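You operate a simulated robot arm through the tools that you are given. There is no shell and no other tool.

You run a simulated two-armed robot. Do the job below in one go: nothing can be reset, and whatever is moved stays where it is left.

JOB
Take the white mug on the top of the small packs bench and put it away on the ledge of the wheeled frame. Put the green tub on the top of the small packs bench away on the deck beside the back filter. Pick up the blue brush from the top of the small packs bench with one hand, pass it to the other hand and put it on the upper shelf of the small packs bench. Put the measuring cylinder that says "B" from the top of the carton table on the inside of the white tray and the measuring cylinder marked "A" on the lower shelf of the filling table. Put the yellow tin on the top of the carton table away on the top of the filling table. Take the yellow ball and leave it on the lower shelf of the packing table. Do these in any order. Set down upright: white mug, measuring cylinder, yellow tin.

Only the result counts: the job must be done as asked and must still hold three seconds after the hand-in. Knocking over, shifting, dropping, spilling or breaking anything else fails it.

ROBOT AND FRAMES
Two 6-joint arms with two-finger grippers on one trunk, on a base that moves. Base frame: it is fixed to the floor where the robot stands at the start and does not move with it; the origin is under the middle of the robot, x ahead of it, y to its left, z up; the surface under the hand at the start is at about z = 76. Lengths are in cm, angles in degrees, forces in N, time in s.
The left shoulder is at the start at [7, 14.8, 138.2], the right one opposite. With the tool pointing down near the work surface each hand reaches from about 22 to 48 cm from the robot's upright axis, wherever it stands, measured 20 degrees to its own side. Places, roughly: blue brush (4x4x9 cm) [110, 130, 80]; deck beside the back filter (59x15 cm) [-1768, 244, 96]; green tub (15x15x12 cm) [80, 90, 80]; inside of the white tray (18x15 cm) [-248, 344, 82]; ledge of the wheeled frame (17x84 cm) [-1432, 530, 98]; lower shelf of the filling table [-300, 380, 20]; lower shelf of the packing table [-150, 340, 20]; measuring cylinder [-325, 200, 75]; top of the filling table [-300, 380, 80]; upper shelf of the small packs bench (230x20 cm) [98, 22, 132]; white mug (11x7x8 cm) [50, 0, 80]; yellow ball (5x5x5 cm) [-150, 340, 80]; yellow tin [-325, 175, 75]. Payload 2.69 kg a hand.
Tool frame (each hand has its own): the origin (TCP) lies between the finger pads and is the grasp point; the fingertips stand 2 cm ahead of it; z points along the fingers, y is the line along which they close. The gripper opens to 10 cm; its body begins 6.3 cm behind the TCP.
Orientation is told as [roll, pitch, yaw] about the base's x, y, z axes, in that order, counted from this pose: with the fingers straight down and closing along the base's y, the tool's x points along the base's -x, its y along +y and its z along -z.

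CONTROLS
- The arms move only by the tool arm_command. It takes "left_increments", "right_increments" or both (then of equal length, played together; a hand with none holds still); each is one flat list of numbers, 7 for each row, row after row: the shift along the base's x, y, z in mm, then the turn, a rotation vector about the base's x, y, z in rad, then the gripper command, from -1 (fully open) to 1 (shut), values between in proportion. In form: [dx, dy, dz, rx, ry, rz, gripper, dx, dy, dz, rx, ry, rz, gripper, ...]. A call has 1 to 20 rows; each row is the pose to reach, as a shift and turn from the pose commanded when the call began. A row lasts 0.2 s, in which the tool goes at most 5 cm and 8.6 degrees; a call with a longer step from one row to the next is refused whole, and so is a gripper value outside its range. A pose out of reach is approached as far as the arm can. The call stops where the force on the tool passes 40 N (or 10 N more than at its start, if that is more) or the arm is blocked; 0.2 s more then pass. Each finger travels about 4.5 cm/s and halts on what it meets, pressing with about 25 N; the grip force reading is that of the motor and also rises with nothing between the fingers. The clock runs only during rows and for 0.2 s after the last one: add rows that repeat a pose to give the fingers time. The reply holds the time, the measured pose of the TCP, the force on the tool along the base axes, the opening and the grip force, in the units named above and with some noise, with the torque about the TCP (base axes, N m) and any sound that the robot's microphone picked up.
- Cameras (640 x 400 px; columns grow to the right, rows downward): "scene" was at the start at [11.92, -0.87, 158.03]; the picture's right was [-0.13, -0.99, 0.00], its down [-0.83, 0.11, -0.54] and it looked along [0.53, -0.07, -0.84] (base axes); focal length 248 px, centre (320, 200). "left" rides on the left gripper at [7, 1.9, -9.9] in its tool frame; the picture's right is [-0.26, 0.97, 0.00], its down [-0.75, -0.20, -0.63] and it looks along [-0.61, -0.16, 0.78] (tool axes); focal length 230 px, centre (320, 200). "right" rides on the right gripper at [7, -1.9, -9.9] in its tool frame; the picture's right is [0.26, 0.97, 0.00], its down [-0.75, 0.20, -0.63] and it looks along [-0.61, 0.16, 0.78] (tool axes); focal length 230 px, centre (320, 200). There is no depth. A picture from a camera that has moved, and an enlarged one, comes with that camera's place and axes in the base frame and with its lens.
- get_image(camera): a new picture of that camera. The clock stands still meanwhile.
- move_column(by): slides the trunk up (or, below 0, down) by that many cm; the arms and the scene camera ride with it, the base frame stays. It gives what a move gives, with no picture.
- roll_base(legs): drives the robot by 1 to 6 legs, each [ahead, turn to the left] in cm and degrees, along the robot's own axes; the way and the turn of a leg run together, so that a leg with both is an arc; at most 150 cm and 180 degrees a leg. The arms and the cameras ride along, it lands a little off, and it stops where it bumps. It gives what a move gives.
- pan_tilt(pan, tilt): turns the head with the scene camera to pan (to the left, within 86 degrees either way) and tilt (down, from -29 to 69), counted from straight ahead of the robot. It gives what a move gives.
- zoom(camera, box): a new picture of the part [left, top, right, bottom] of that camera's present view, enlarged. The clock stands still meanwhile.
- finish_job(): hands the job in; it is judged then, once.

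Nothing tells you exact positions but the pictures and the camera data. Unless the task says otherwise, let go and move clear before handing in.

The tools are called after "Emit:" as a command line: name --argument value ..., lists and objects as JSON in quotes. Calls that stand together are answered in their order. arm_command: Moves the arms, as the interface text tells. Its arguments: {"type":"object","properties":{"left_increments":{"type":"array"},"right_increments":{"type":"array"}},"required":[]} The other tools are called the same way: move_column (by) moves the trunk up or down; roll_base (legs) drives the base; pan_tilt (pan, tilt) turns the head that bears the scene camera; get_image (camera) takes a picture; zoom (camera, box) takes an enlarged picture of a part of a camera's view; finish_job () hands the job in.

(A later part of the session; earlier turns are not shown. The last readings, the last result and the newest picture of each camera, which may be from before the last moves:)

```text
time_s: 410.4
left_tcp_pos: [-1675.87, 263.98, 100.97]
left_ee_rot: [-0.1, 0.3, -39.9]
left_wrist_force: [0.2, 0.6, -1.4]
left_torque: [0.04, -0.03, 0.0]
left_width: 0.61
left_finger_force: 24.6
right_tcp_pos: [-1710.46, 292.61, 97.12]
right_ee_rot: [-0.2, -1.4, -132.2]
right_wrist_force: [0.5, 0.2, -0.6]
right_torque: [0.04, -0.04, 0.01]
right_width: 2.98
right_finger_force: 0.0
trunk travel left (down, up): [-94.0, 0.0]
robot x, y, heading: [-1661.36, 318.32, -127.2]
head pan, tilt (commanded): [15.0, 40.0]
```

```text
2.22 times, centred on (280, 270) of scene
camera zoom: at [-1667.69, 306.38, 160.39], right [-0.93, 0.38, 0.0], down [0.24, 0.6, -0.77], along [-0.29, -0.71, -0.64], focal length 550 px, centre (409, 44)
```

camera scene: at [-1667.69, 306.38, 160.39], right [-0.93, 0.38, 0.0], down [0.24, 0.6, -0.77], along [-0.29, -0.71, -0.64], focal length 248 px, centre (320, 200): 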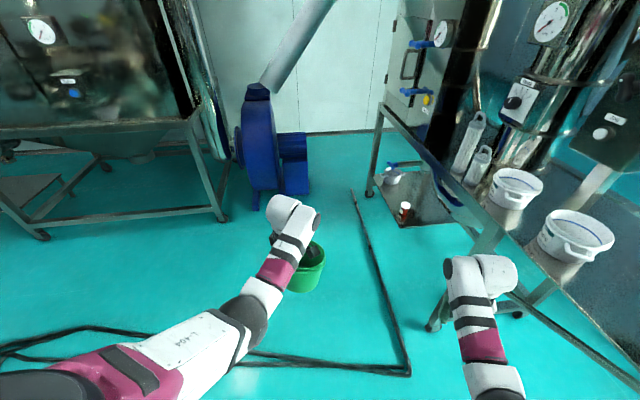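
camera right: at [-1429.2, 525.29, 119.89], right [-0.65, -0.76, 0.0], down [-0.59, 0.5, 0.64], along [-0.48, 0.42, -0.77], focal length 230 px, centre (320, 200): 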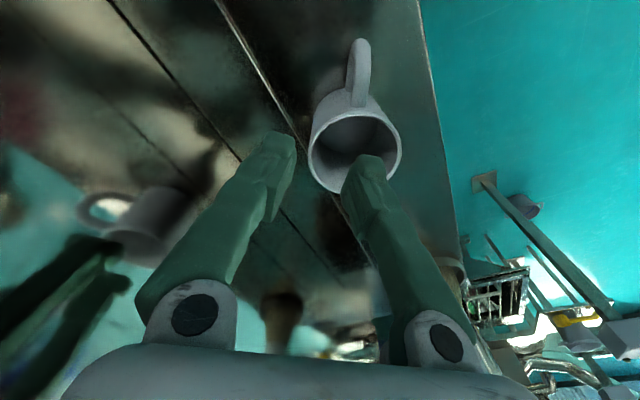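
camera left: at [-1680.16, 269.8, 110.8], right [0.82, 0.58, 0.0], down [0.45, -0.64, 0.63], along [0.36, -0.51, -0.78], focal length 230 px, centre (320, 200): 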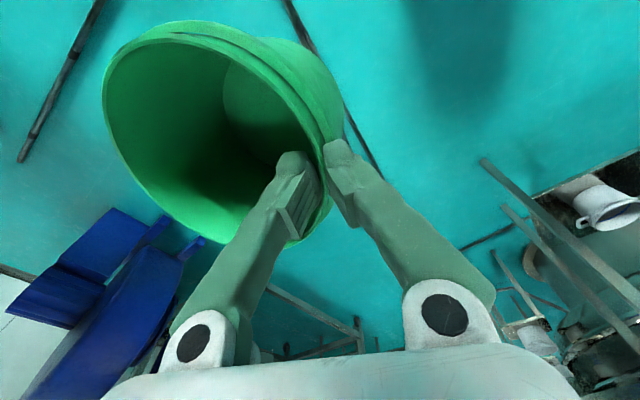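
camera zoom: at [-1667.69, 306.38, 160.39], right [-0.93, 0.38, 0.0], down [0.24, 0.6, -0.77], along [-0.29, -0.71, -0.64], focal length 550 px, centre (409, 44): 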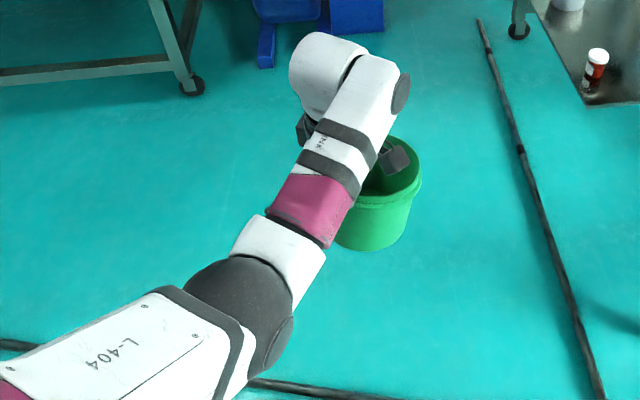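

The wrist turn works. Before going in front of the bench I'll tuck the right hand low and to the side so it stays clear of the items there.

Emit:
arm_command --right_increments '[-2, 41, -13, 0, 0, 0, 0.4, -4, 82, -26, 0, 0, 0, 0.4, -6, 123, -39, 0, 0, 0, 0.4, -8, 164, -52, 0, 0, 0, 0.4, -10, 205, -65, 0, 0, 0, 0.4, -12, 246, -78, 0, 0, 0, 0.4, -14, 287, -90, 0, 0, 0, 0.4]'

Emit:
roll_base --legs '[[0, 9], [25, 0]]'

Emit:
get_image --camera "scene"

```text
time_s: 412.1
left_tcp_pos: [-1675.98, 264.22, 101.1]
left_ee_rot: [-0.1, 0.2, -40.0]
left_wrist_force: [0.2, -0.4, -2.3]
left_torque: [0.06, -0.05, -0.01]
left_width: 0.61
left_finger_force: 24.6
right_tcp_pos: [-1712.11, 321.18, 88.19]
right_ee_rot: [0.0, -1.4, -132.2]
right_wrist_force: [0.6, 0.2, -0.6]
right_torque: [-0.01, 0.02, 0.01]
right_width: 2.99
right_finger_force: 0.0
trunk travel left (down, up): [-94.0, 0.0]
robot x, y, heading: [-1661.19, 318.14, -126.9]
head pan, tilt (commanded): [15.0, 40.0]
```

```text
time_s: 414.6
left_tcp_pos: [-1679.97, 239.74, 100.95]
left_ee_rot: [-0.1, 0.2, -31.3]
left_wrist_force: [0.4, 0.7, -1.7]
left_torque: [0.07, -0.04, -0.01]
left_width: 0.58
left_finger_force: 25.3
right_tcp_pos: [-1724.25, 290.72, 88.26]
right_ee_rot: [-0.1, -1.5, -123.6]
right_wrist_force: [0.4, 0.0, 0.7]
right_torque: [-0.02, 0.01, 0.0]
right_width: 3.0
right_finger_force: 0.2
trunk travel left (down, up): [-94.0, 0.0]
robot x, y, heading: [-1673.49, 295.34, -118.6]
head pan, tilt (commanded): [15.0, 40.0]
```

```text
taken
camera scene: at [-1678.01, 283.03, 160.42], right [-0.97, 0.23, 0.0], down [0.15, 0.62, -0.77], along [-0.18, -0.75, -0.64], focal length 248 px, centre (320, 200)
```

scene: 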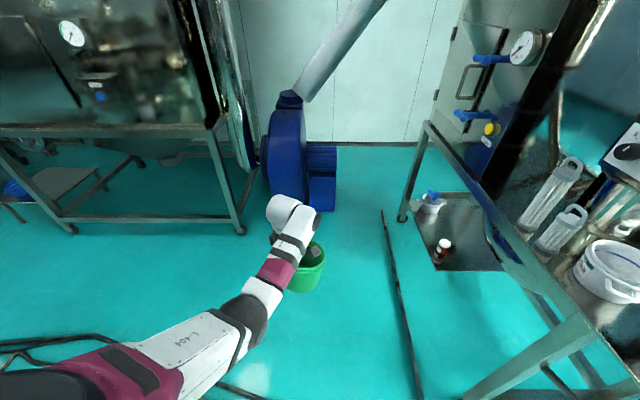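

Emit:
roll_base --legs '[[40, 0]]'

Emit:
get_image --camera "scene"

```text
time_s: 417.1
left_tcp_pos: [-1699.41, 204.85, 101.04]
left_ee_rot: [-0.1, 0.2, -31.5]
left_wrist_force: [-0.7, 0.0, -1.2]
left_torque: [0.05, -0.01, -0.02]
left_width: 0.59
left_finger_force: 24.7
right_tcp_pos: [-1743.39, 255.81, 88.37]
right_ee_rot: [-0.2, -1.4, -123.8]
right_wrist_force: [0.9, 0.2, -1.0]
right_torque: [-0.01, 0.03, -0.01]
right_width: 3.01
right_finger_force: 0.0
trunk travel left (down, up): [-94.0, 0.0]
robot x, y, heading: [-1692.89, 260.17, -119.0]
head pan, tilt (commanded): [15.0, 40.0]
```

```text
taken
camera scene: at [-1697.28, 247.9, 160.42], right [-0.97, 0.24, 0.0], down [0.15, 0.62, -0.77], along [-0.18, -0.74, -0.64], focal length 248 px, centre (320, 200)
```

scene: 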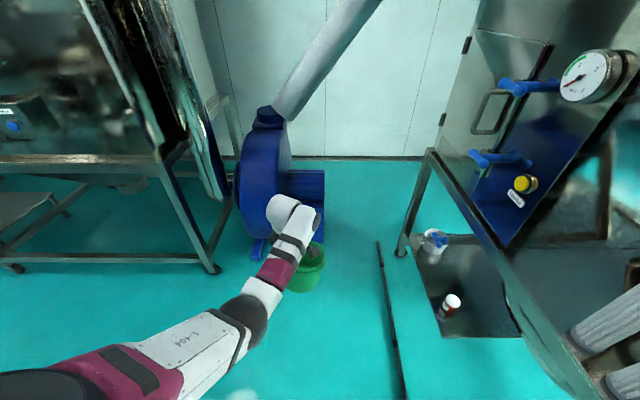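

Crossing the floor cable was no problem. Next I line up in front of the deck, raise the tub above bench height, then turn to face it.

Emit:
roll_base --legs '[[0, 14.5], [34, 0]]'

Emit:
arm_command --left_increments '[-3, -12, 30, 0, 0, 0, 1, -6, -24, 60, 0, 0, 0, 1, -9, -36, 90, 0, 0, 0, 1, -12, -48, 120, 0, 0, 0, 1]'

Emit:
get_image --camera "scene"

```text
time_s: 420.2
left_tcp_pos: [-1693.71, 171.54, 101.06]
left_ee_rot: [-0.1, 0.2, -17.1]
left_wrist_force: [-0.8, -0.3, -1.5]
left_torque: [0.01, -0.03, 0.01]
left_width: 0.6
left_finger_force: 24.9
right_tcp_pos: [-1749.04, 210.08, 88.25]
right_ee_rot: [0.0, -1.3, -109.5]
right_wrist_force: [0.9, -0.6, 0.7]
right_torque: [0.01, 0.01, 0.03]
right_width: 3.0
right_finger_force: 0.1
trunk travel left (down, up): [-94.0, 0.0]
robot x, y, heading: [-1701.59, 226.65, -104.2]
head pan, tilt (commanded): [15.0, 40.0]
```

```text
time_s: 421.2
left_tcp_pos: [-1695.27, 165.98, 112.66]
left_ee_rot: [0.1, 0.2, -17.1]
left_wrist_force: [0.3, 0.6, -1.2]
left_torque: [0.08, -0.01, 0.0]
left_width: 0.59
left_finger_force: 24.7
left hand out of reach, approached as far as the arm can: row 4
right_tcp_pos: [-1749.23, 209.77, 88.14]
right_ee_rot: [-0.1, -1.2, -109.4]
right_wrist_force: [0.5, -0.6, 0.6]
right_torque: [-0.01, 0.0, 0.02]
right_width: 2.99
right_finger_force: 0.0
trunk travel left (down, up): [-94.0, 0.0]
robot x, y, heading: [-1701.45, 226.98, -104.4]
head pan, tilt (commanded): [15.0, 40.0]
```

```text
taken
camera scene: at [-1702.68, 213.55, 160.37], right [-1.0, -0.01, 0.0], down [-0.01, 0.64, -0.77], along [0.01, -0.77, -0.64], focal length 248 px, centre (320, 200)
```

scene: 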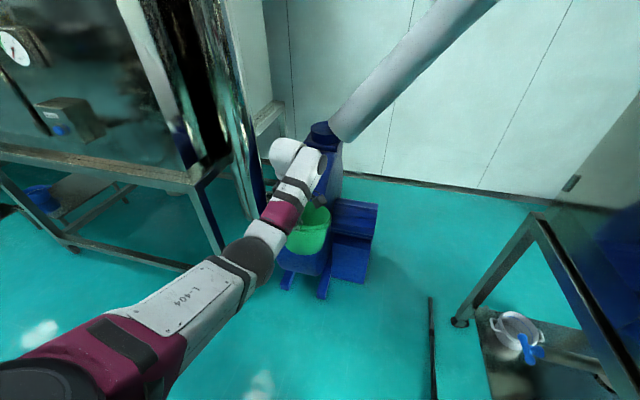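

Emit:
roll_base --legs '[[14, 0], [0, -45], [-20, 0], [0, -45]]'

Emit:
pan_tilt --pan 15 --tilt 35

Emit:
get_image --camera "scene"

Emit:
get_image --camera "left"

```text
time_s: 427.8
left_tcp_pos: [-1748.62, 215.94, 112.53]
left_ee_rot: [0.0, 0.3, -105.9]
left_wrist_force: [-0.4, 0.7, -1.3]
left_torque: [-0.02, -0.06, -0.01]
left_width: 0.6
left_finger_force: 24.9
right_tcp_pos: [-1705.84, 270.9, 88.23]
right_ee_rot: [-0.2, -1.3, 161.8]
right_wrist_force: [-0.6, -0.1, -0.9]
right_torque: [-0.01, 0.01, 0.02]
right_width: 2.98
right_finger_force: 0.1
trunk travel left (down, up): [-94.0, 0.0]
robot x, y, heading: [-1687.69, 223.25, 166.9]
head pan, tilt (commanded): [15.0, 40.0]
```

```text
time_s: 428.4
left_tcp_pos: [-1748.57, 216.0, 112.53]
left_ee_rot: [0.1, 0.3, -106.0]
left_wrist_force: [0.4, 0.3, -1.2]
left_torque: [-0.08, -0.02, 0.0]
left_width: 0.61
left_finger_force: 24.5
right_tcp_pos: [-1705.83, 270.95, 88.18]
right_ee_rot: [-0.1, -1.4, 161.8]
right_wrist_force: [-0.5, -0.3, -0.6]
right_torque: [0.03, 0.01, 0.01]
right_width: 2.98
right_finger_force: 0.1
trunk travel left (down, up): [-94.0, 0.0]
robot x, y, heading: [-1687.5, 223.69, 166.9]
head pan, tilt (commanded): [15.0, 35.0]
```

```text
taken
camera scene: at [-1701.51, 224.49, 161.14], right [-0.03, 1.0, 0.0], down [0.57, 0.02, -0.82], along [-0.82, -0.03, -0.57], focal length 248 px, centre (320, 200)
```

scene: 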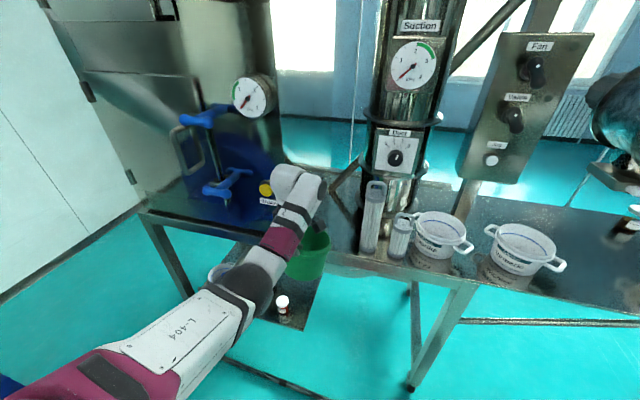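

```text
taken
camera left: at [-1744.98, 222.08, 122.4], right [0.86, -0.51, 0.0], down [-0.4, -0.67, 0.63], along [-0.32, -0.54, -0.78], focal length 230 px, centre (320, 200)
```

left: 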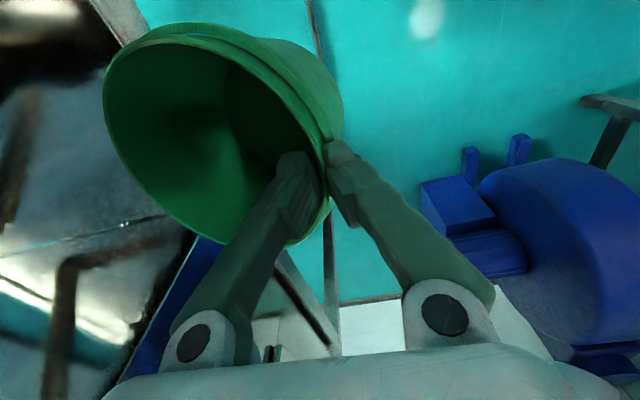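

Emit:
zoom --camera "scene" --box '[240, 140, 440, 300]'

```text
2.50 times, centred on (340, 220) of scene
camera zoom: at [-1701.51, 224.49, 161.14], right [-0.03, 1.0, 0.0], down [0.57, 0.02, -0.82], along [-0.82, -0.03, -0.57], focal length 619 px, centre (270, 150)
```

zoom: 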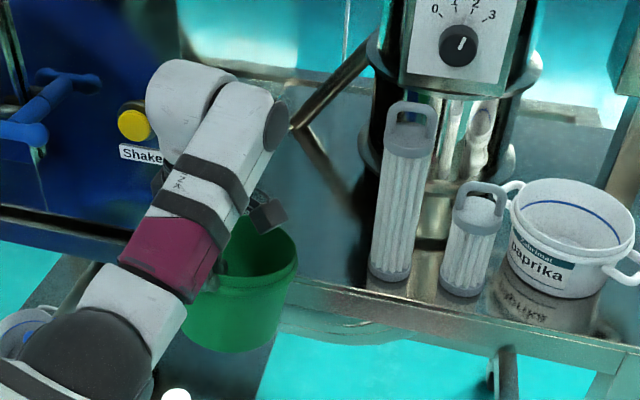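

The free slot left of the cartridges is visible. I shift the tub a few centimetres right, then roll in gently.

Emit:
arm_command --left_increments '[4, 17, 0, 0, 0, 0, 1, 8, 34, 0, 0, 0, 0, 1]'

Emit:
roll_base --legs '[[5, 0], [4, 0]]'

Emit:
pan_tilt --pan 10 --tilt 42

Emit:
zoom --camera "scene" --box '[200, 100, 440, 280]'

Emit:
get_image --camera "left"

```text
time_s: 429.0
left_tcp_pos: [-1747.69, 219.71, 112.52]
left_ee_rot: [0.0, 0.2, -105.9]
left_wrist_force: [-0.2, 0.0, -0.9]
left_torque: [-0.04, -0.06, 0.03]
left_width: 0.61
left_finger_force: 24.4
right_tcp_pos: [-1705.85, 270.92, 87.94]
right_ee_rot: [-0.1, -1.3, 161.9]
right_wrist_force: [-0.5, 0.1, -0.4]
right_torque: [-0.02, 0.04, 0.0]
right_width: 3.0
right_finger_force: 0.0
trunk travel left (down, up): [-94.0, 0.0]
robot x, y, heading: [-1687.82, 223.4, 167.0]
head pan, tilt (commanded): [15.0, 35.0]
```

```text
time_s: 430.4
left_tcp_pos: [-1755.99, 221.39, 112.62]
left_ee_rot: [-0.1, 0.1, -105.9]
left_wrist_force: [0.3, -1.1, -2.0]
left_torque: [-0.03, -0.02, 0.01]
left_width: 0.61
left_finger_force: 24.5
right_tcp_pos: [-1714.2, 272.9, 88.21]
right_ee_rot: [0.0, -1.4, 161.9]
right_wrist_force: [0.2, 0.9, -0.6]
right_torque: [-0.01, 0.07, -0.01]
right_width: 3.01
right_finger_force: 0.1
trunk travel left (down, up): [-94.0, 0.0]
robot x, y, heading: [-1696.42, 225.73, 167.1]
head pan, tilt (commanded): [15.0, 35.0]
```

```text
time_s: 431.1
left_tcp_pos: [-1756.16, 221.33, 112.57]
left_ee_rot: [0.0, 0.2, -105.8]
left_wrist_force: [0.1, 0.1, -1.6]
left_torque: [-0.03, -0.05, 0.01]
left_width: 0.64
left_finger_force: 25.2
right_tcp_pos: [-1714.3, 272.91, 88.21]
right_ee_rot: [-0.1, -1.3, 161.7]
right_wrist_force: [0.0, 0.2, 0.1]
right_torque: [-0.01, -0.01, 0.0]
right_width: 3.0
right_finger_force: 0.0
trunk travel left (down, up): [-94.0, 0.0]
robot x, y, heading: [-1696.13, 225.69, 167.1]
head pan, tilt (commanded): [10.0, 42.0]
```

```text
2.22 times, centred on (320, 190) of scene
camera zoom: at [-1709.5, 227.22, 160.12], right [0.05, 1.0, 0.0], down [0.67, -0.04, -0.74], along [-0.74, 0.04, -0.67], focal length 550 px, centre (320, 222)
```

zoom: 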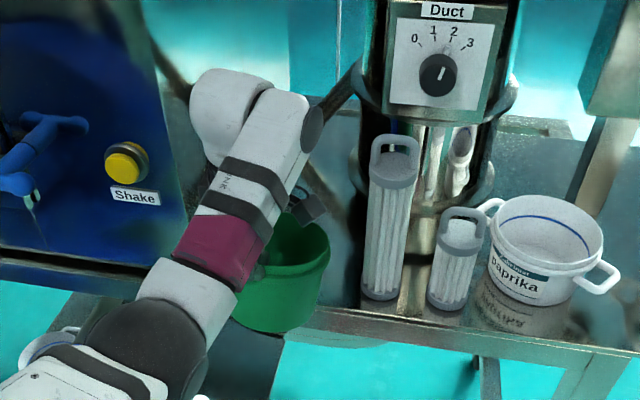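

```text
taken
camera left: at [-1752.51, 227.49, 122.45], right [0.86, -0.51, 0.0], down [-0.4, -0.67, 0.63], along [-0.32, -0.54, -0.78], focal length 230 px, centre (320, 200)
```

left: 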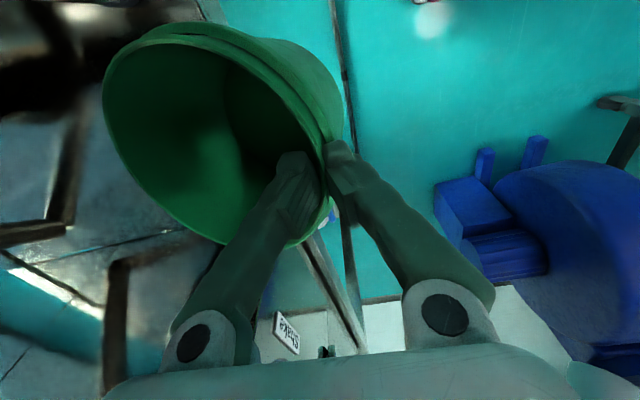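

Emit:
arm_command --left_increments '[0, 0, 5, 0.025, 0.106, 0, 1, 0, 0, 10, 0.049, 0.212, 0, 1, 0, 0, 10, 0.074, 0.319, 0, 1, 0, 0, 10, 0.098, 0.425, 0, 1]'

Emit:
zoom --camera "scene" --box '[200, 100, 440, 280]'

Emit:
get_image --camera "left"

```text
time_s: 432.1
left_tcp_pos: [-1756.29, 221.47, 113.58]
left_ee_rot: [-25.1, -1.0, -105.7]
left_wrist_force: [-0.3, 0.7, -1.1]
left_torque: [-0.08, -0.06, 0.02]
left_width: 0.58
left_finger_force: 25.1
right_tcp_pos: [-1714.27, 272.91, 88.21]
right_ee_rot: [-0.2, -1.3, 161.8]
right_wrist_force: [0.1, 0.5, 0.3]
right_torque: [-0.01, 0.01, -0.03]
right_width: 3.01
right_finger_force: 0.1
trunk travel left (down, up): [-94.0, 0.0]
robot x, y, heading: [-1696.52, 225.72, 167.0]
head pan, tilt (commanded): [10.0, 42.0]
```

```text
2.22 times, centred on (320, 190) of scene
camera zoom: at [-1709.66, 227.29, 160.1], right [0.05, 1.0, 0.0], down [0.67, -0.04, -0.74], along [-0.74, 0.04, -0.67], focal length 550 px, centre (320, 222)
```

zoom: 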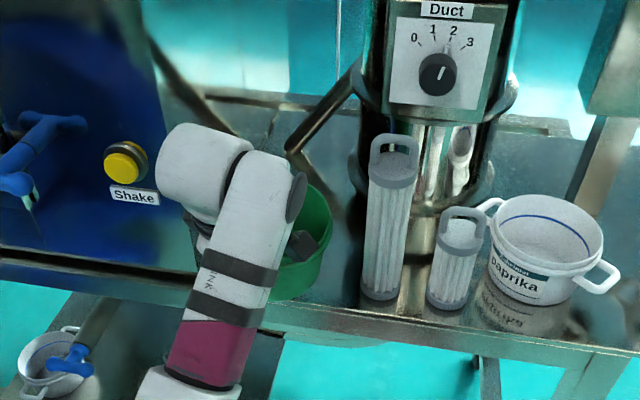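

```text
taken
camera left: at [-1748.78, 226.66, 121.57], right [0.77, -0.49, -0.4], down [-0.12, -0.73, 0.67], along [-0.62, -0.47, -0.62], focal length 230 px, centre (320, 200)
```

left: 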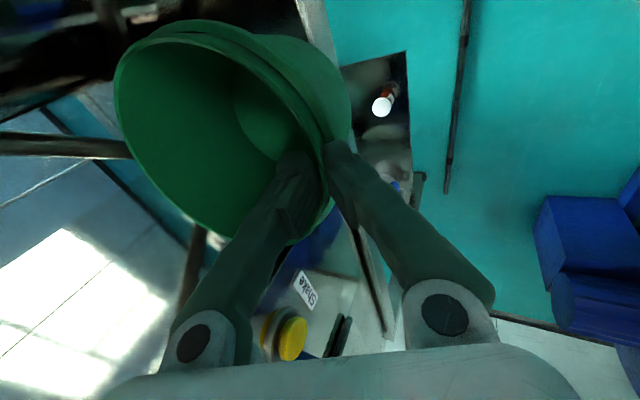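

Emit:
roll_base --legs '[[4, 0]]'

Emit:
pan_tilt --pan -5 --tilt 45

Emit:
zoom --camera "scene" --box '[160, 80, 400, 260]'

Emit:
get_image --camera "left"

```text
time_s: 433.0
left_tcp_pos: [-1759.35, 222.33, 114.03]
left_ee_rot: [-25.4, -1.0, -105.8]
left_wrist_force: [0.9, -0.3, -0.9]
left_torque: [-0.04, -0.07, -0.02]
left_width: 0.62
left_finger_force: 24.8
right_tcp_pos: [-1717.47, 273.68, 88.38]
right_ee_rot: [-0.1, -1.7, 161.8]
right_wrist_force: [0.6, 0.1, 0.0]
right_torque: [0.0, 0.05, 0.01]
right_width: 3.0
right_finger_force: 0.0
trunk travel left (down, up): [-94.0, 0.0]
robot x, y, heading: [-1700.2, 226.73, 166.7]
head pan, tilt (commanded): [10.0, 42.0]
```

```text
time_s: 433.8
left_tcp_pos: [-1759.76, 222.31, 113.82]
left_ee_rot: [-25.2, -1.0, -105.7]
left_wrist_force: [0.5, 0.4, -0.7]
left_torque: [0.0, -0.06, -0.02]
left_width: 0.62
left_finger_force: 25.0
right_tcp_pos: [-1717.77, 273.83, 88.27]
right_ee_rot: [-0.2, -1.5, 161.7]
right_wrist_force: [1.3, -0.4, 0.1]
right_torque: [-0.01, 0.0, 0.0]
right_width: 3.0
right_finger_force: 0.1
trunk travel left (down, up): [-94.0, 0.0]
robot x, y, heading: [-1699.97, 226.28, 167.2]
head pan, tilt (commanded): [-5.0, 45.0]
```

```text
2.22 times, centred on (280, 170) of scene
camera zoom: at [-1712.49, 230.17, 159.71], right [0.31, 0.95, 0.0], down [0.67, -0.22, -0.71], along [-0.67, 0.22, -0.71], focal length 550 px, centre (409, 267)
```

zoom: 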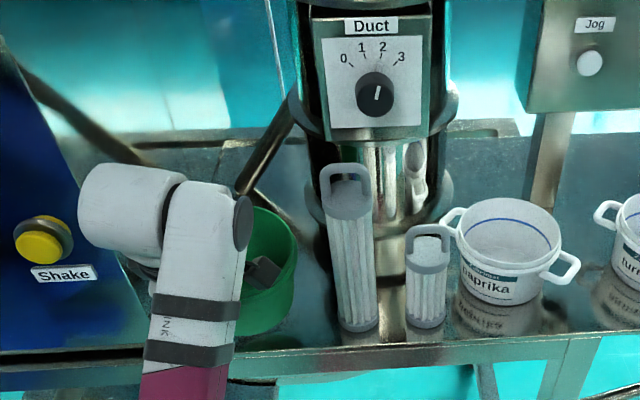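

```text
taken
camera left: at [-1752.17, 227.5, 121.81], right [0.77, -0.49, -0.41], down [-0.12, -0.73, 0.67], along [-0.63, -0.47, -0.62], focal length 230 px, centre (320, 200)
```

left: 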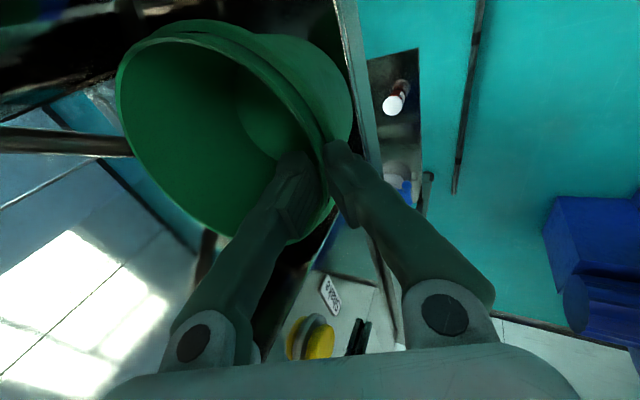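

Emit:
roll_base --legs '[[3, 0]]'

Emit:
pan_tilt --pan -5 --tilt 44

Emit:
zoom --camera "scene" --box '[160, 80, 400, 260]'

Emit:
get_image --camera "left"

```text
time_s: 434.6
left_tcp_pos: [-1762.27, 222.93, 114.02]
left_ee_rot: [-25.4, -1.0, -105.7]
left_wrist_force: [0.9, -0.4, -0.6]
left_torque: [-0.02, -0.05, 0.01]
left_width: 0.59
left_finger_force: 25.0
right_tcp_pos: [-1720.38, 274.44, 88.29]
right_ee_rot: [-0.1, -1.7, 161.9]
right_wrist_force: [0.8, -0.2, 0.6]
right_torque: [-0.01, 0.06, 0.02]
right_width: 2.98
right_finger_force: 0.1
trunk travel left (down, up): [-94.0, 0.0]
robot x, y, heading: [-1703.37, 227.15, 166.9]
head pan, tilt (commanded): [-5.0, 45.0]
```

```text
time_s: 435.2
left_tcp_pos: [-1762.71, 223.11, 113.79]
left_ee_rot: [-25.1, -1.0, -105.7]
left_wrist_force: [0.8, -0.5, -1.2]
left_torque: [-0.03, -0.08, 0.0]
left_width: 0.58
left_finger_force: 24.6
right_tcp_pos: [-1720.76, 274.41, 88.29]
right_ee_rot: [-0.1, -1.4, 161.9]
right_wrist_force: [0.3, 0.0, 0.7]
right_torque: [0.0, 0.01, -0.01]
right_width: 2.99
right_finger_force: 0.1
trunk travel left (down, up): [-94.0, 0.0]
robot x, y, heading: [-1703.38, 227.56, 166.7]
head pan, tilt (commanded): [-5.0, 44.0]
```

```text
2.22 times, centred on (280, 170) of scene
camera zoom: at [-1715.65, 230.9, 159.83], right [0.31, 0.95, 0.0], down [0.66, -0.22, -0.72], along [-0.68, 0.22, -0.69], focal length 550 px, centre (409, 267)
```

zoom: 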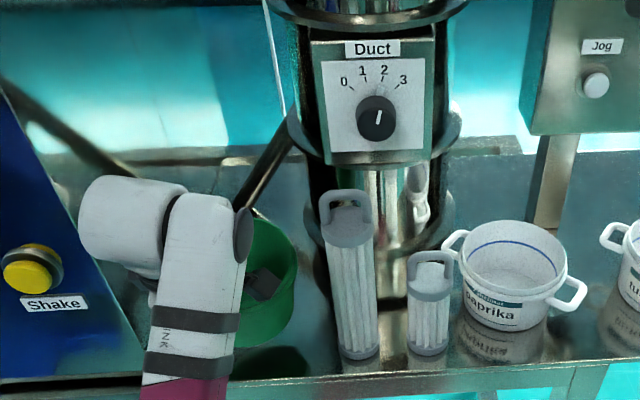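

```text
taken
camera left: at [-1755.19, 228.18, 121.73], right [0.77, -0.49, -0.41], down [-0.12, -0.73, 0.67], along [-0.63, -0.47, -0.62], focal length 230 px, centre (320, 200)
```

left: 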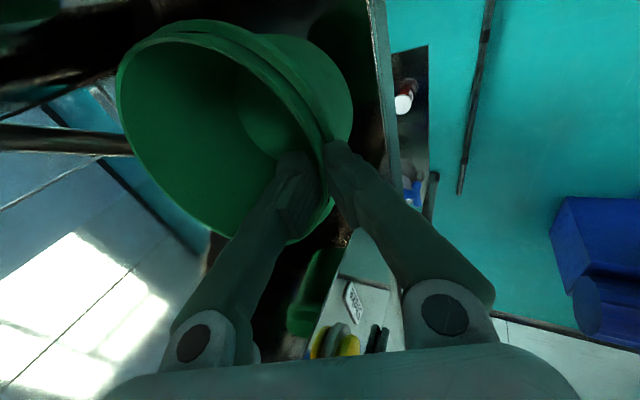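

The tub is over the free slot with clearance each side. Lowering with the trunk in steps.

Emit:
move_column --by -5

Emit:
zoom --camera "scene" --box '[160, 80, 400, 260]'

Emit:
get_image --camera "left"

```text
time_s: 436.1
left_tcp_pos: [-1762.77, 223.05, 108.75]
left_ee_rot: [-24.9, -0.9, -105.6]
left_wrist_force: [-0.3, -0.1, -1.3]
left_torque: [-0.07, -0.11, -0.02]
left_width: 0.59
left_finger_force: 24.7
right_tcp_pos: [-1720.9, 274.46, 83.18]
right_ee_rot: [-0.2, -1.3, 161.8]
right_wrist_force: [0.5, 0.2, -0.4]
right_torque: [0.01, 0.02, -0.01]
right_width: 2.99
right_finger_force: 0.0
trunk travel left (down, up): [-89.0, 5.0]
robot x, y, heading: [-1703.2, 227.11, 167.0]
head pan, tilt (commanded): [-5.0, 44.0]
```

```text
2.22 times, centred on (280, 170) of scene
camera zoom: at [-1715.93, 230.97, 154.8], right [0.31, 0.95, 0.0], down [0.66, -0.22, -0.72], along [-0.68, 0.22, -0.69], focal length 550 px, centre (409, 267)
```

zoom: 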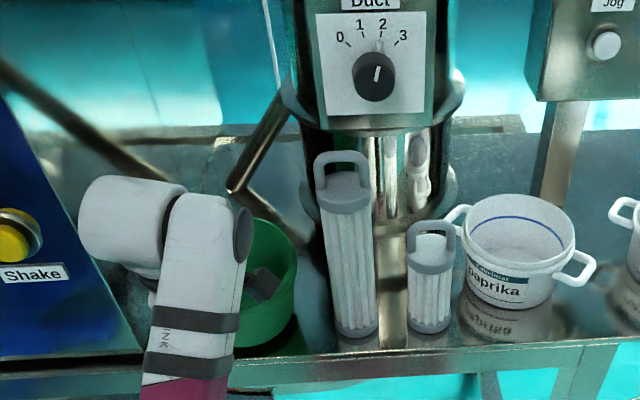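

```text
taken
camera left: at [-1755.4, 228.23, 116.64], right [0.77, -0.49, -0.4], down [-0.12, -0.73, 0.67], along [-0.63, -0.47, -0.62], focal length 230 px, centre (320, 200)
```

left: 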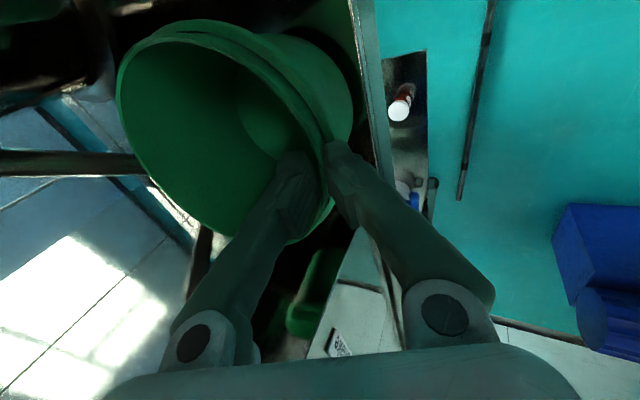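

Emit:
move_column --by -1.5

Emit:
move_column --by -0.6

Emit:
zoom --camera "scene" --box '[200, 130, 320, 250]'

Emit:
get_image --camera "left"

```text
time_s: 436.8
left_tcp_pos: [-1762.81, 223.1, 107.27]
left_ee_rot: [-25.2, -0.9, -105.7]
left_wrist_force: [0.5, -0.4, 2.2]
left_torque: [0.11, -0.12, -0.03]
left_width: 0.59
left_finger_force: 25.0
right_tcp_pos: [-1720.86, 274.49, 81.7]
right_ee_rot: [-0.1, -1.4, 161.9]
right_wrist_force: [-0.2, -0.1, -0.2]
right_torque: [0.0, -0.01, 0.0]
right_width: 2.99
right_finger_force: 0.1
trunk travel left (down, up): [-87.5, 6.5]
robot x, y, heading: [-1703.2, 227.08, 166.7]
head pan, tilt (commanded): [-5.0, 44.0]
```

```text
time_s: 437.3
left_tcp_pos: [-1762.4, 222.92, 107.15]
left_ee_rot: [-25.6, -1.1, -105.6]
left_wrist_force: [5.1, -3.9, 20.1]
left_torque: [0.23, -0.17, -0.07]
left_width: 0.62
left_finger_force: 25.8
right_tcp_pos: [-1720.49, 274.44, 81.34]
right_ee_rot: [-0.2, -1.7, 161.9]
right_wrist_force: [0.1, 0.0, -0.8]
right_torque: [0.0, -0.03, -0.01]
right_width: 3.01
right_finger_force: 0.1
trunk travel left (down, up): [-86.9, 7.1]
robot x, y, heading: [-1703.25, 227.89, 167.0]
head pan, tilt (commanded): [-5.0, 44.0]
```

```text
3.33 times, centred on (260, 190) of scene
camera zoom: at [-1715.13, 230.83, 152.8], right [0.31, 0.95, 0.0], down [0.66, -0.21, -0.72], along [-0.69, 0.22, -0.69], focal length 825 px, centre (520, 233)
```

zoom: 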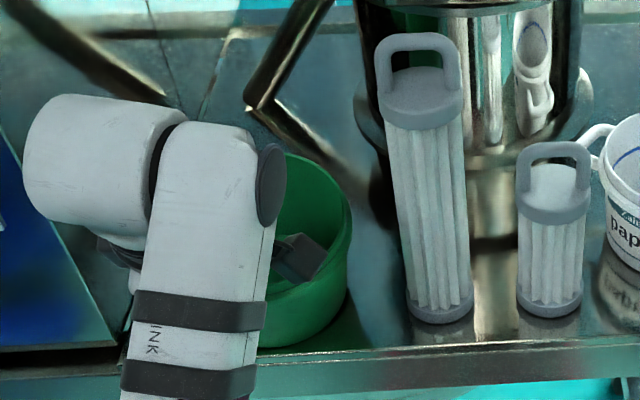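

```text
taken
camera left: at [-1754.84, 228.09, 114.98], right [0.77, -0.49, -0.41], down [-0.11, -0.74, 0.67], along [-0.63, -0.47, -0.62], focal length 230 px, centre (320, 200)
```

left: 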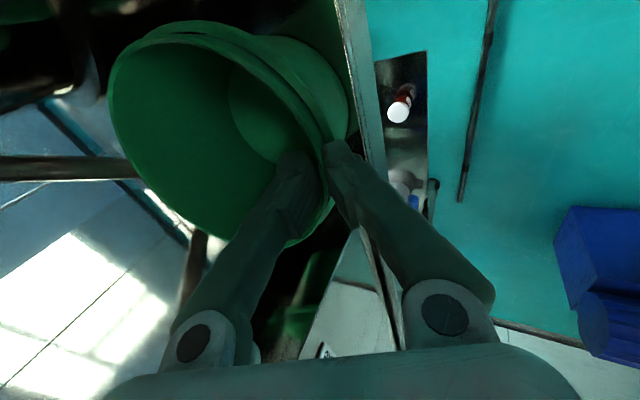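

Emit:
move_column --by 0.3

Emit:
arm_command --left_increments '[0, 0, 0, 0, 0, 0, 0.85, 0, 0, 0, 0, 0, 0, 0.7, 0, 0, 0, 0, 0, 0, 0.55, 0, 0, 0, 0, 0, 0, 0.45, 0, 0, 0, 0, 0, 0, 0.45]'

Emit:
zoom --camera "scene" --box '[200, 130, 320, 250]'

Emit:
get_image --camera "left"

```text
time_s: 437.8
left_tcp_pos: [-1762.35, 222.9, 107.16]
left_ee_rot: [-25.2, -1.0, -105.6]
left_wrist_force: [1.6, -4.5, 12.6]
left_torque: [0.07, -0.07, -0.01]
left_width: 0.61
left_finger_force: 25.0
right_tcp_pos: [-1720.64, 274.52, 81.58]
right_ee_rot: [0.0, -1.4, 161.8]
right_wrist_force: [-0.1, -0.1, -0.2]
right_torque: [0.01, 0.01, 0.01]
right_width: 3.0
right_finger_force: 0.1
trunk travel left (down, up): [-87.2, 6.8]
robot x, y, heading: [-1703.5, 227.33, 166.8]
head pan, tilt (commanded): [-5.0, 44.0]
```

```text
time_s: 439.0
left_tcp_pos: [-1762.75, 223.06, 106.85]
left_ee_rot: [-25.1, -1.0, -105.7]
left_wrist_force: [0.5, 0.4, 0.0]
left_torque: [-0.01, -0.01, -0.03]
left_width: 2.75
left_finger_force: 0.0
right_tcp_pos: [-1720.94, 274.43, 81.5]
right_ee_rot: [-0.1, -1.4, 161.8]
right_wrist_force: [0.2, 0.4, -0.2]
right_torque: [0.02, 0.0, 0.0]
right_width: 3.04
right_finger_force: 0.0
trunk travel left (down, up): [-87.2, 6.8]
robot x, y, heading: [-1703.41, 227.5, 166.9]
head pan, tilt (commanded): [-5.0, 44.0]
```

```text
3.33 times, centred on (260, 190) of scene
camera zoom: at [-1715.82, 230.94, 153.02], right [0.31, 0.95, 0.0], down [0.66, -0.22, -0.72], along [-0.68, 0.22, -0.69], focal length 825 px, centre (520, 233)
```

zoom: 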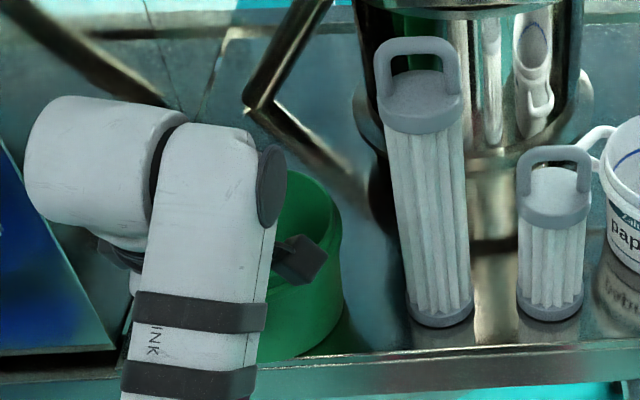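

```text
taken
camera left: at [-1755.32, 228.21, 114.88], right [0.77, -0.49, -0.4], down [-0.12, -0.73, 0.67], along [-0.63, -0.47, -0.62], focal length 230 px, centre (320, 200)
```

left: 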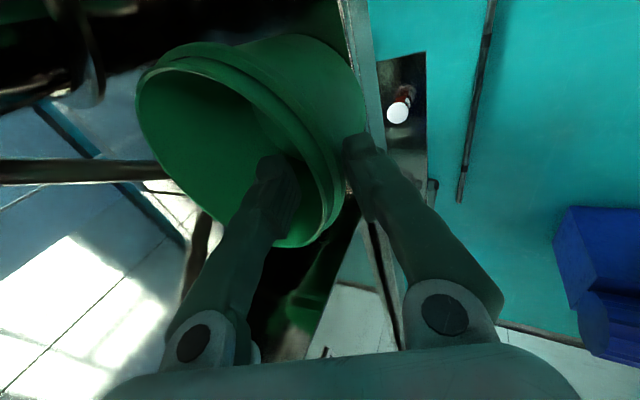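

Emit:
arm_command --left_increments '[4, -1, 9, 0, 0, 0, 0.45, 12, -3, 27, 0, 0, 0, 0.45, 22, -6, 50, 0, 0, 0, 0.45, 33, -9, 72, 0, 0, 0, 0.45]'

Emit:
get_image --camera "left"

Emit:
zoom --camera "scene" --box '[160, 80, 400, 260]'

```text
time_s: 440.0
left_tcp_pos: [-1761.8, 223.44, 111.02]
left_ee_rot: [-25.0, -1.0, -105.7]
left_wrist_force: [-0.2, 1.2, -1.1]
left_torque: [-0.01, 0.0, 0.0]
left_width: 2.74
left_finger_force: 0.0
left hand out of reach, approached as far as the arm can: row 3, 4
right_tcp_pos: [-1720.9, 274.56, 81.47]
right_ee_rot: [0.0, -1.4, 161.9]
right_wrist_force: [0.5, 0.7, -0.7]
right_torque: [-0.01, 0.0, 0.01]
right_width: 3.0
right_finger_force: 0.0
trunk travel left (down, up): [-87.2, 6.8]
robot x, y, heading: [-1702.94, 227.23, 166.7]
head pan, tilt (commanded): [-5.0, 44.0]
```

```text
taken
camera left: at [-1754.31, 228.54, 118.96], right [0.77, -0.49, -0.4], down [-0.12, -0.73, 0.67], along [-0.63, -0.47, -0.62], focal length 230 px, centre (320, 200)
```

left: 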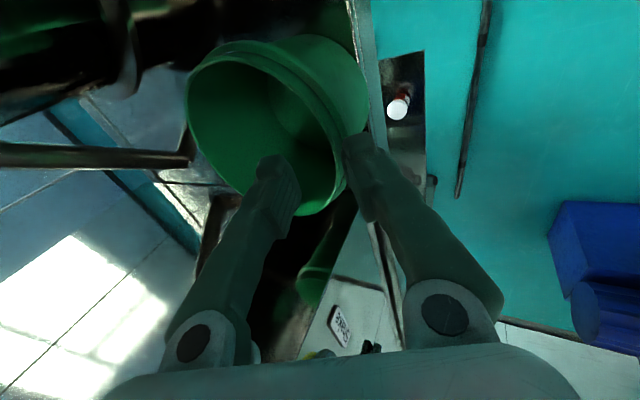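

```text
2.22 times, centred on (280, 170) of scene
camera zoom: at [-1715.93, 231.03, 153.0], right [0.31, 0.95, 0.0], down [0.66, -0.22, -0.72], along [-0.68, 0.22, -0.7], focal length 550 px, centre (409, 267)
```

zoom: 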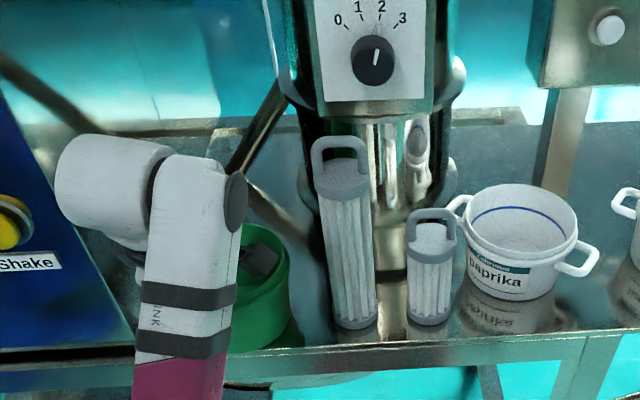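

Emit:
move_column --by 5

Emit:
get_image --camera "left"

Emit:
zoom --camera "scene" --box '[160, 100, 400, 280]'

```text
time_s: 440.9
left_tcp_pos: [-1761.74, 223.31, 116.04]
left_ee_rot: [-25.1, -1.0, -105.7]
left_wrist_force: [0.0, -0.1, -0.2]
left_torque: [-0.01, 0.02, 0.0]
left_width: 2.72
left_finger_force: 0.1
right_tcp_pos: [-1720.83, 274.48, 86.4]
right_ee_rot: [-0.1, -1.3, 161.9]
right_wrist_force: [0.2, 0.3, -0.7]
right_torque: [-0.03, -0.01, -0.03]
right_width: 3.0
right_finger_force: 0.1
trunk travel left (down, up): [-92.2, 1.8]
robot x, y, heading: [-1703.25, 227.09, 166.9]
head pan, tilt (commanded): [-5.0, 44.0]
```

```text
taken
camera left: at [-1754.27, 228.51, 123.98], right [0.77, -0.49, -0.4], down [-0.12, -0.73, 0.67], along [-0.63, -0.47, -0.62], focal length 230 px, centre (320, 200)
```

left: 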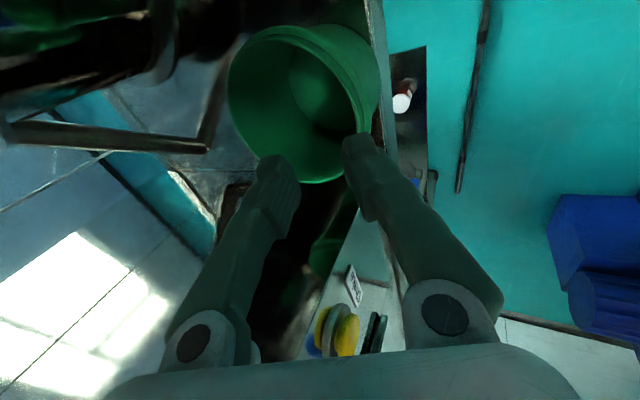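

```text
2.22 times, centred on (280, 190) of scene
camera zoom: at [-1715.89, 230.97, 158.01], right [0.31, 0.95, 0.0], down [0.66, -0.22, -0.72], along [-0.68, 0.22, -0.69], focal length 550 px, centre (409, 222)
```

zoom: 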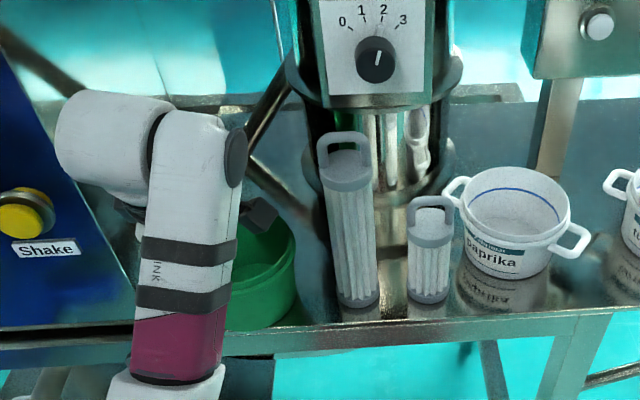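

The tub stands on the deck and the fingers are clear above it. Backing off gently.

Emit:
move_column --by 1.8

Emit:
roll_base --legs '[[-4, 0], [-5, 0], [-6, 0]]'

Emit:
get_image --camera "scene"

```text
time_s: 441.6
left_tcp_pos: [-1761.71, 223.28, 117.88]
left_ee_rot: [-25.1, -1.0, -105.6]
left_wrist_force: [-0.3, -0.4, -0.3]
left_torque: [0.01, 0.0, 0.01]
left_width: 2.75
left_finger_force: 0.0
right_tcp_pos: [-1720.79, 274.48, 88.17]
right_ee_rot: [-0.2, -1.4, 161.8]
right_wrist_force: [-0.3, -0.1, 0.1]
right_torque: [-0.03, -0.03, 0.03]
right_width: 2.99
right_finger_force: 0.0
trunk travel left (down, up): [-94.0, 0.0]
robot x, y, heading: [-1703.15, 227.1, 166.9]
head pan, tilt (commanded): [-5.0, 44.0]
```

```text
time_s: 443.6
left_tcp_pos: [-1748.38, 220.38, 117.21]
left_ee_rot: [-24.5, -1.0, -105.9]
left_wrist_force: [-1.6, 0.4, -0.7]
left_torque: [-0.03, -0.06, -0.01]
left_width: 2.78
left_finger_force: 0.0
right_tcp_pos: [-1707.11, 271.33, 88.03]
right_ee_rot: [-0.2, -0.8, 161.5]
right_wrist_force: [-1.4, 0.0, -0.8]
right_torque: [0.0, -0.08, -0.05]
right_width: 3.01
right_finger_force: 0.0
trunk travel left (down, up): [-94.0, 0.0]
robot x, y, heading: [-1688.89, 224.1, 166.8]
head pan, tilt (commanded): [-5.0, 44.0]
```

```text
taken
camera scene: at [-1702.83, 227.98, 159.67], right [0.31, 0.95, 0.0], down [0.67, -0.22, -0.71], along [-0.68, 0.22, -0.7], focal length 248 px, centre (320, 200)
```

scene: 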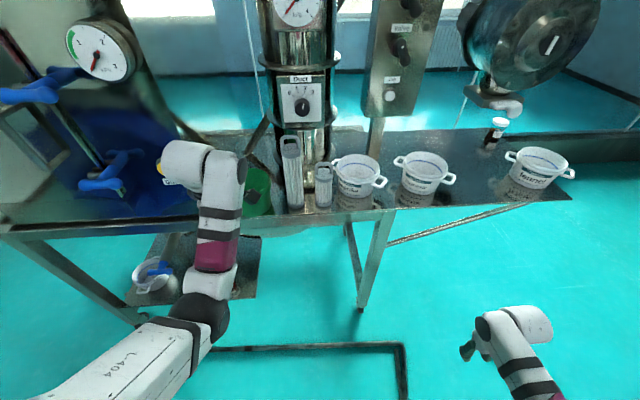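

Emit:
roll_base --legs '[[-20, 0]]'

Emit:
arm_command --left_increments '[5, -1, -20, -0.025, -0.106, 0, -0.5, 15, -4, -50, -0.049, -0.212, 0, -1, 30, -7, -85, -0.074, -0.319, 0, -1, 45, -10, -120, -0.099, -0.425, 0, -1, 60, -14, -150, -0.099, -0.425, 0, -1, 80, -18, -180, -0.099, -0.425, 0, -1]' --right_increments '[-20, -10, 5, 0, 0, 0, -1, -45, -20, 15, 0, 0, 0, -1, -75, -30, 25, 0, 0, 0, -1, -105, -45, 40, 0, 0, 0, -1, -130, -65, 50, 0, 0, 0, -1, -150, -85, 60, 0, 0, 0, -1]'

Emit:
arm_command --left_increments '[0, 0, 0, 0, 0, -0.14, -1, 0, 0, 0, 0, 0, -0.28, -1, 0, 0, 0, 0, 0, -0.42, -1, 0, 0, 0, 0, 0, -0.56, -1, 0, 0, 0, 0, 0, -0.7, -1, 0, 0, 0, 0, 0, -0.84, -1, 0, 0, 0, 0, 0, -0.98, -1, 0, 0, 0, 0, 0, -1.12, -1, 0, 0, 0, 0, 0, -1.26, -1, 0, 0, 0, 0, 0, -1.4, -1, 0, 0, 0, 0, 0, -1.52, -1]'

Emit:
pan_tilt --pan 0 --tilt 30

Emit:
get_image --camera "scene"

Emit:
zoom --camera "scene" --box '[200, 100, 400, 240]'

```text
time_s: 445.1
left_tcp_pos: [-1728.92, 215.82, 117.58]
left_ee_rot: [-24.8, -0.9, -106.1]
left_wrist_force: [-1.2, -0.2, -0.7]
left_torque: [-0.01, -0.02, -0.02]
left_width: 2.72
left_finger_force: 0.2
right_tcp_pos: [-1687.69, 266.81, 88.18]
right_ee_rot: [-0.1, -1.1, 161.4]
right_wrist_force: [0.2, 0.3, 0.0]
right_torque: [0.0, -0.04, -0.01]
right_width: 3.01
right_finger_force: 0.1
trunk travel left (down, up): [-94.0, 0.0]
robot x, y, heading: [-1669.89, 219.41, 166.5]
head pan, tilt (commanded): [-5.0, 44.0]
```

```text
time_s: 446.5
left_tcp_pos: [-1720.41, 213.54, 99.94]
left_ee_rot: [-0.1, 0.3, -106.1]
left_wrist_force: [0.4, -0.5, -0.5]
left_torque: [0.02, 0.01, 0.0]
left_width: 10.01
left_finger_force: 0.1
left hand out of reach, approached as far as the arm can: row 1, 2, 3, 4
right_tcp_pos: [-1702.49, 258.04, 94.34]
right_ee_rot: [-0.1, -1.5, 161.6]
right_wrist_force: [-0.5, 0.4, -0.3]
right_torque: [-0.03, -0.01, 0.03]
right_width: 10.01
right_finger_force: 0.0
trunk travel left (down, up): [-94.0, 0.0]
robot x, y, heading: [-1670.15, 219.22, 166.5]
head pan, tilt (commanded): [-5.0, 44.0]
```

```text
time_s: 448.9
left_tcp_pos: [-1720.61, 214.0, 99.81]
left_ee_rot: [-0.1, 0.4, 166.7]
left_wrist_force: [0.5, 1.2, -0.2]
left_torque: [-0.03, -0.01, 0.01]
left_width: 9.99
left_finger_force: 0.1
right_tcp_pos: [-1702.34, 258.11, 94.26]
right_ee_rot: [-0.1, -1.4, 161.4]
right_wrist_force: [0.3, 0.1, -0.9]
right_torque: [0.01, 0.01, 0.0]
right_width: 10.0
right_finger_force: 0.1
trunk travel left (down, up): [-94.0, 0.0]
robot x, y, heading: [-1669.69, 219.44, 166.6]
head pan, tilt (commanded): [-5.0, 44.0]
```

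```text
time_s: 449.7
left_tcp_pos: [-1720.57, 213.92, 99.75]
left_ee_rot: [-0.1, 0.3, 166.8]
left_wrist_force: [-0.3, 0.3, 1.2]
left_torque: [-0.04, -0.02, 0.0]
left_width: 9.99
left_finger_force: 0.1
right_tcp_pos: [-1702.47, 258.19, 94.22]
right_ee_rot: [-0.1, -1.4, 161.5]
right_wrist_force: [-0.3, -0.5, 0.0]
right_torque: [-0.02, 0.02, -0.02]
right_width: 9.99
right_finger_force: 0.1
trunk travel left (down, up): [-94.0, 0.0]
robot x, y, heading: [-1669.75, 219.5, 166.7]
head pan, tilt (commanded): [0.0, 30.0]
```

```text
taken
camera scene: at [-1683.64, 222.68, 161.92], right [0.23, 0.97, 0.0], down [0.49, -0.12, -0.87], along [-0.84, 0.2, -0.5], focal length 248 px, centre (320, 200)
```

scene: 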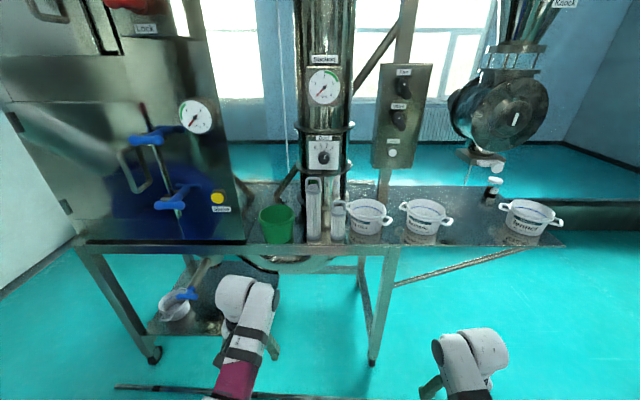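

```text
2.86 times, centred on (300, 170) of scene
camera zoom: at [-1683.64, 222.68, 161.92], right [0.23, 0.97, 0.0], down [0.49, -0.12, -0.87], along [-0.84, 0.2, -0.5], focal length 707 px, centre (377, 286)
```

zoom: 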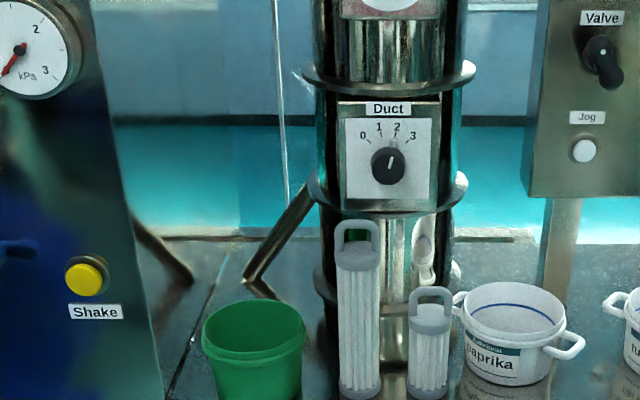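

The tub task is done. Now the long drive back up the hall to the carton table.

Emit:
roll_base --legs '[[0, -100.4], [150, 0], [70, 0]]'

Emit:
pan_tilt --pan -40 --tilt 15

Emit:
get_image --camera "scene"

```text
time_s: 464.8
left_tcp_pos: [-1579.39, 472.81, 99.82]
left_ee_rot: [-0.1, 0.4, 66.9]
left_wrist_force: [0.6, -0.2, 0.4]
left_torque: [0.01, 0.0, 0.03]
left_width: 9.99
left_finger_force: 0.1
right_tcp_pos: [-1539.03, 447.41, 94.31]
right_ee_rot: [-0.1, -1.5, 61.6]
right_wrist_force: [1.1, 0.1, 0.3]
right_torque: [0.01, -0.03, 0.03]
right_width: 10.01
right_finger_force: 0.1
trunk travel left (down, up): [-94.0, 0.0]
robot x, y, heading: [-1582.59, 422.21, 66.6]
head pan, tilt (commanded): [0.0, 30.0]
```

```text
time_s: 465.9
left_tcp_pos: [-1579.45, 472.94, 99.76]
left_ee_rot: [-0.1, 0.3, 66.9]
left_wrist_force: [0.2, 0.3, 0.0]
left_torque: [0.0, -0.01, 0.01]
left_width: 10.0
left_finger_force: 0.0
right_tcp_pos: [-1539.08, 447.53, 94.31]
right_ee_rot: [-0.1, -1.4, 61.7]
right_wrist_force: [0.5, 0.4, 0.7]
right_torque: [0.01, 0.0, -0.04]
right_width: 10.0
right_finger_force: 0.0
trunk travel left (down, up): [-94.0, 0.0]
robot x, y, heading: [-1582.69, 422.2, 67.0]
head pan, tilt (commanded): [-40.0, 15.0]
```

```text
taken
camera scene: at [-1572.44, 431.04, 164.35], right [0.45, -0.89, 0.0], down [-0.23, -0.12, -0.97], along [0.86, 0.44, -0.26], focal length 248 px, centre (320, 200)
```

scene: 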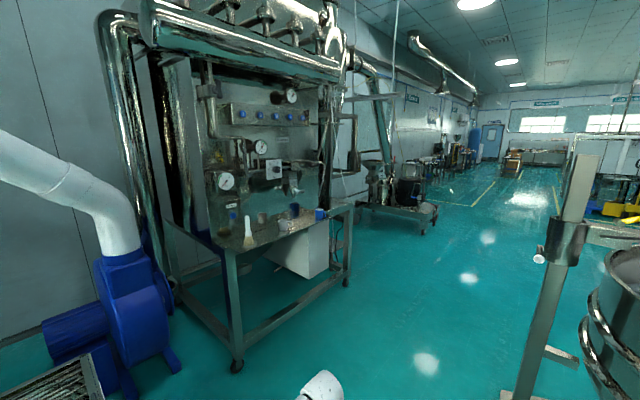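

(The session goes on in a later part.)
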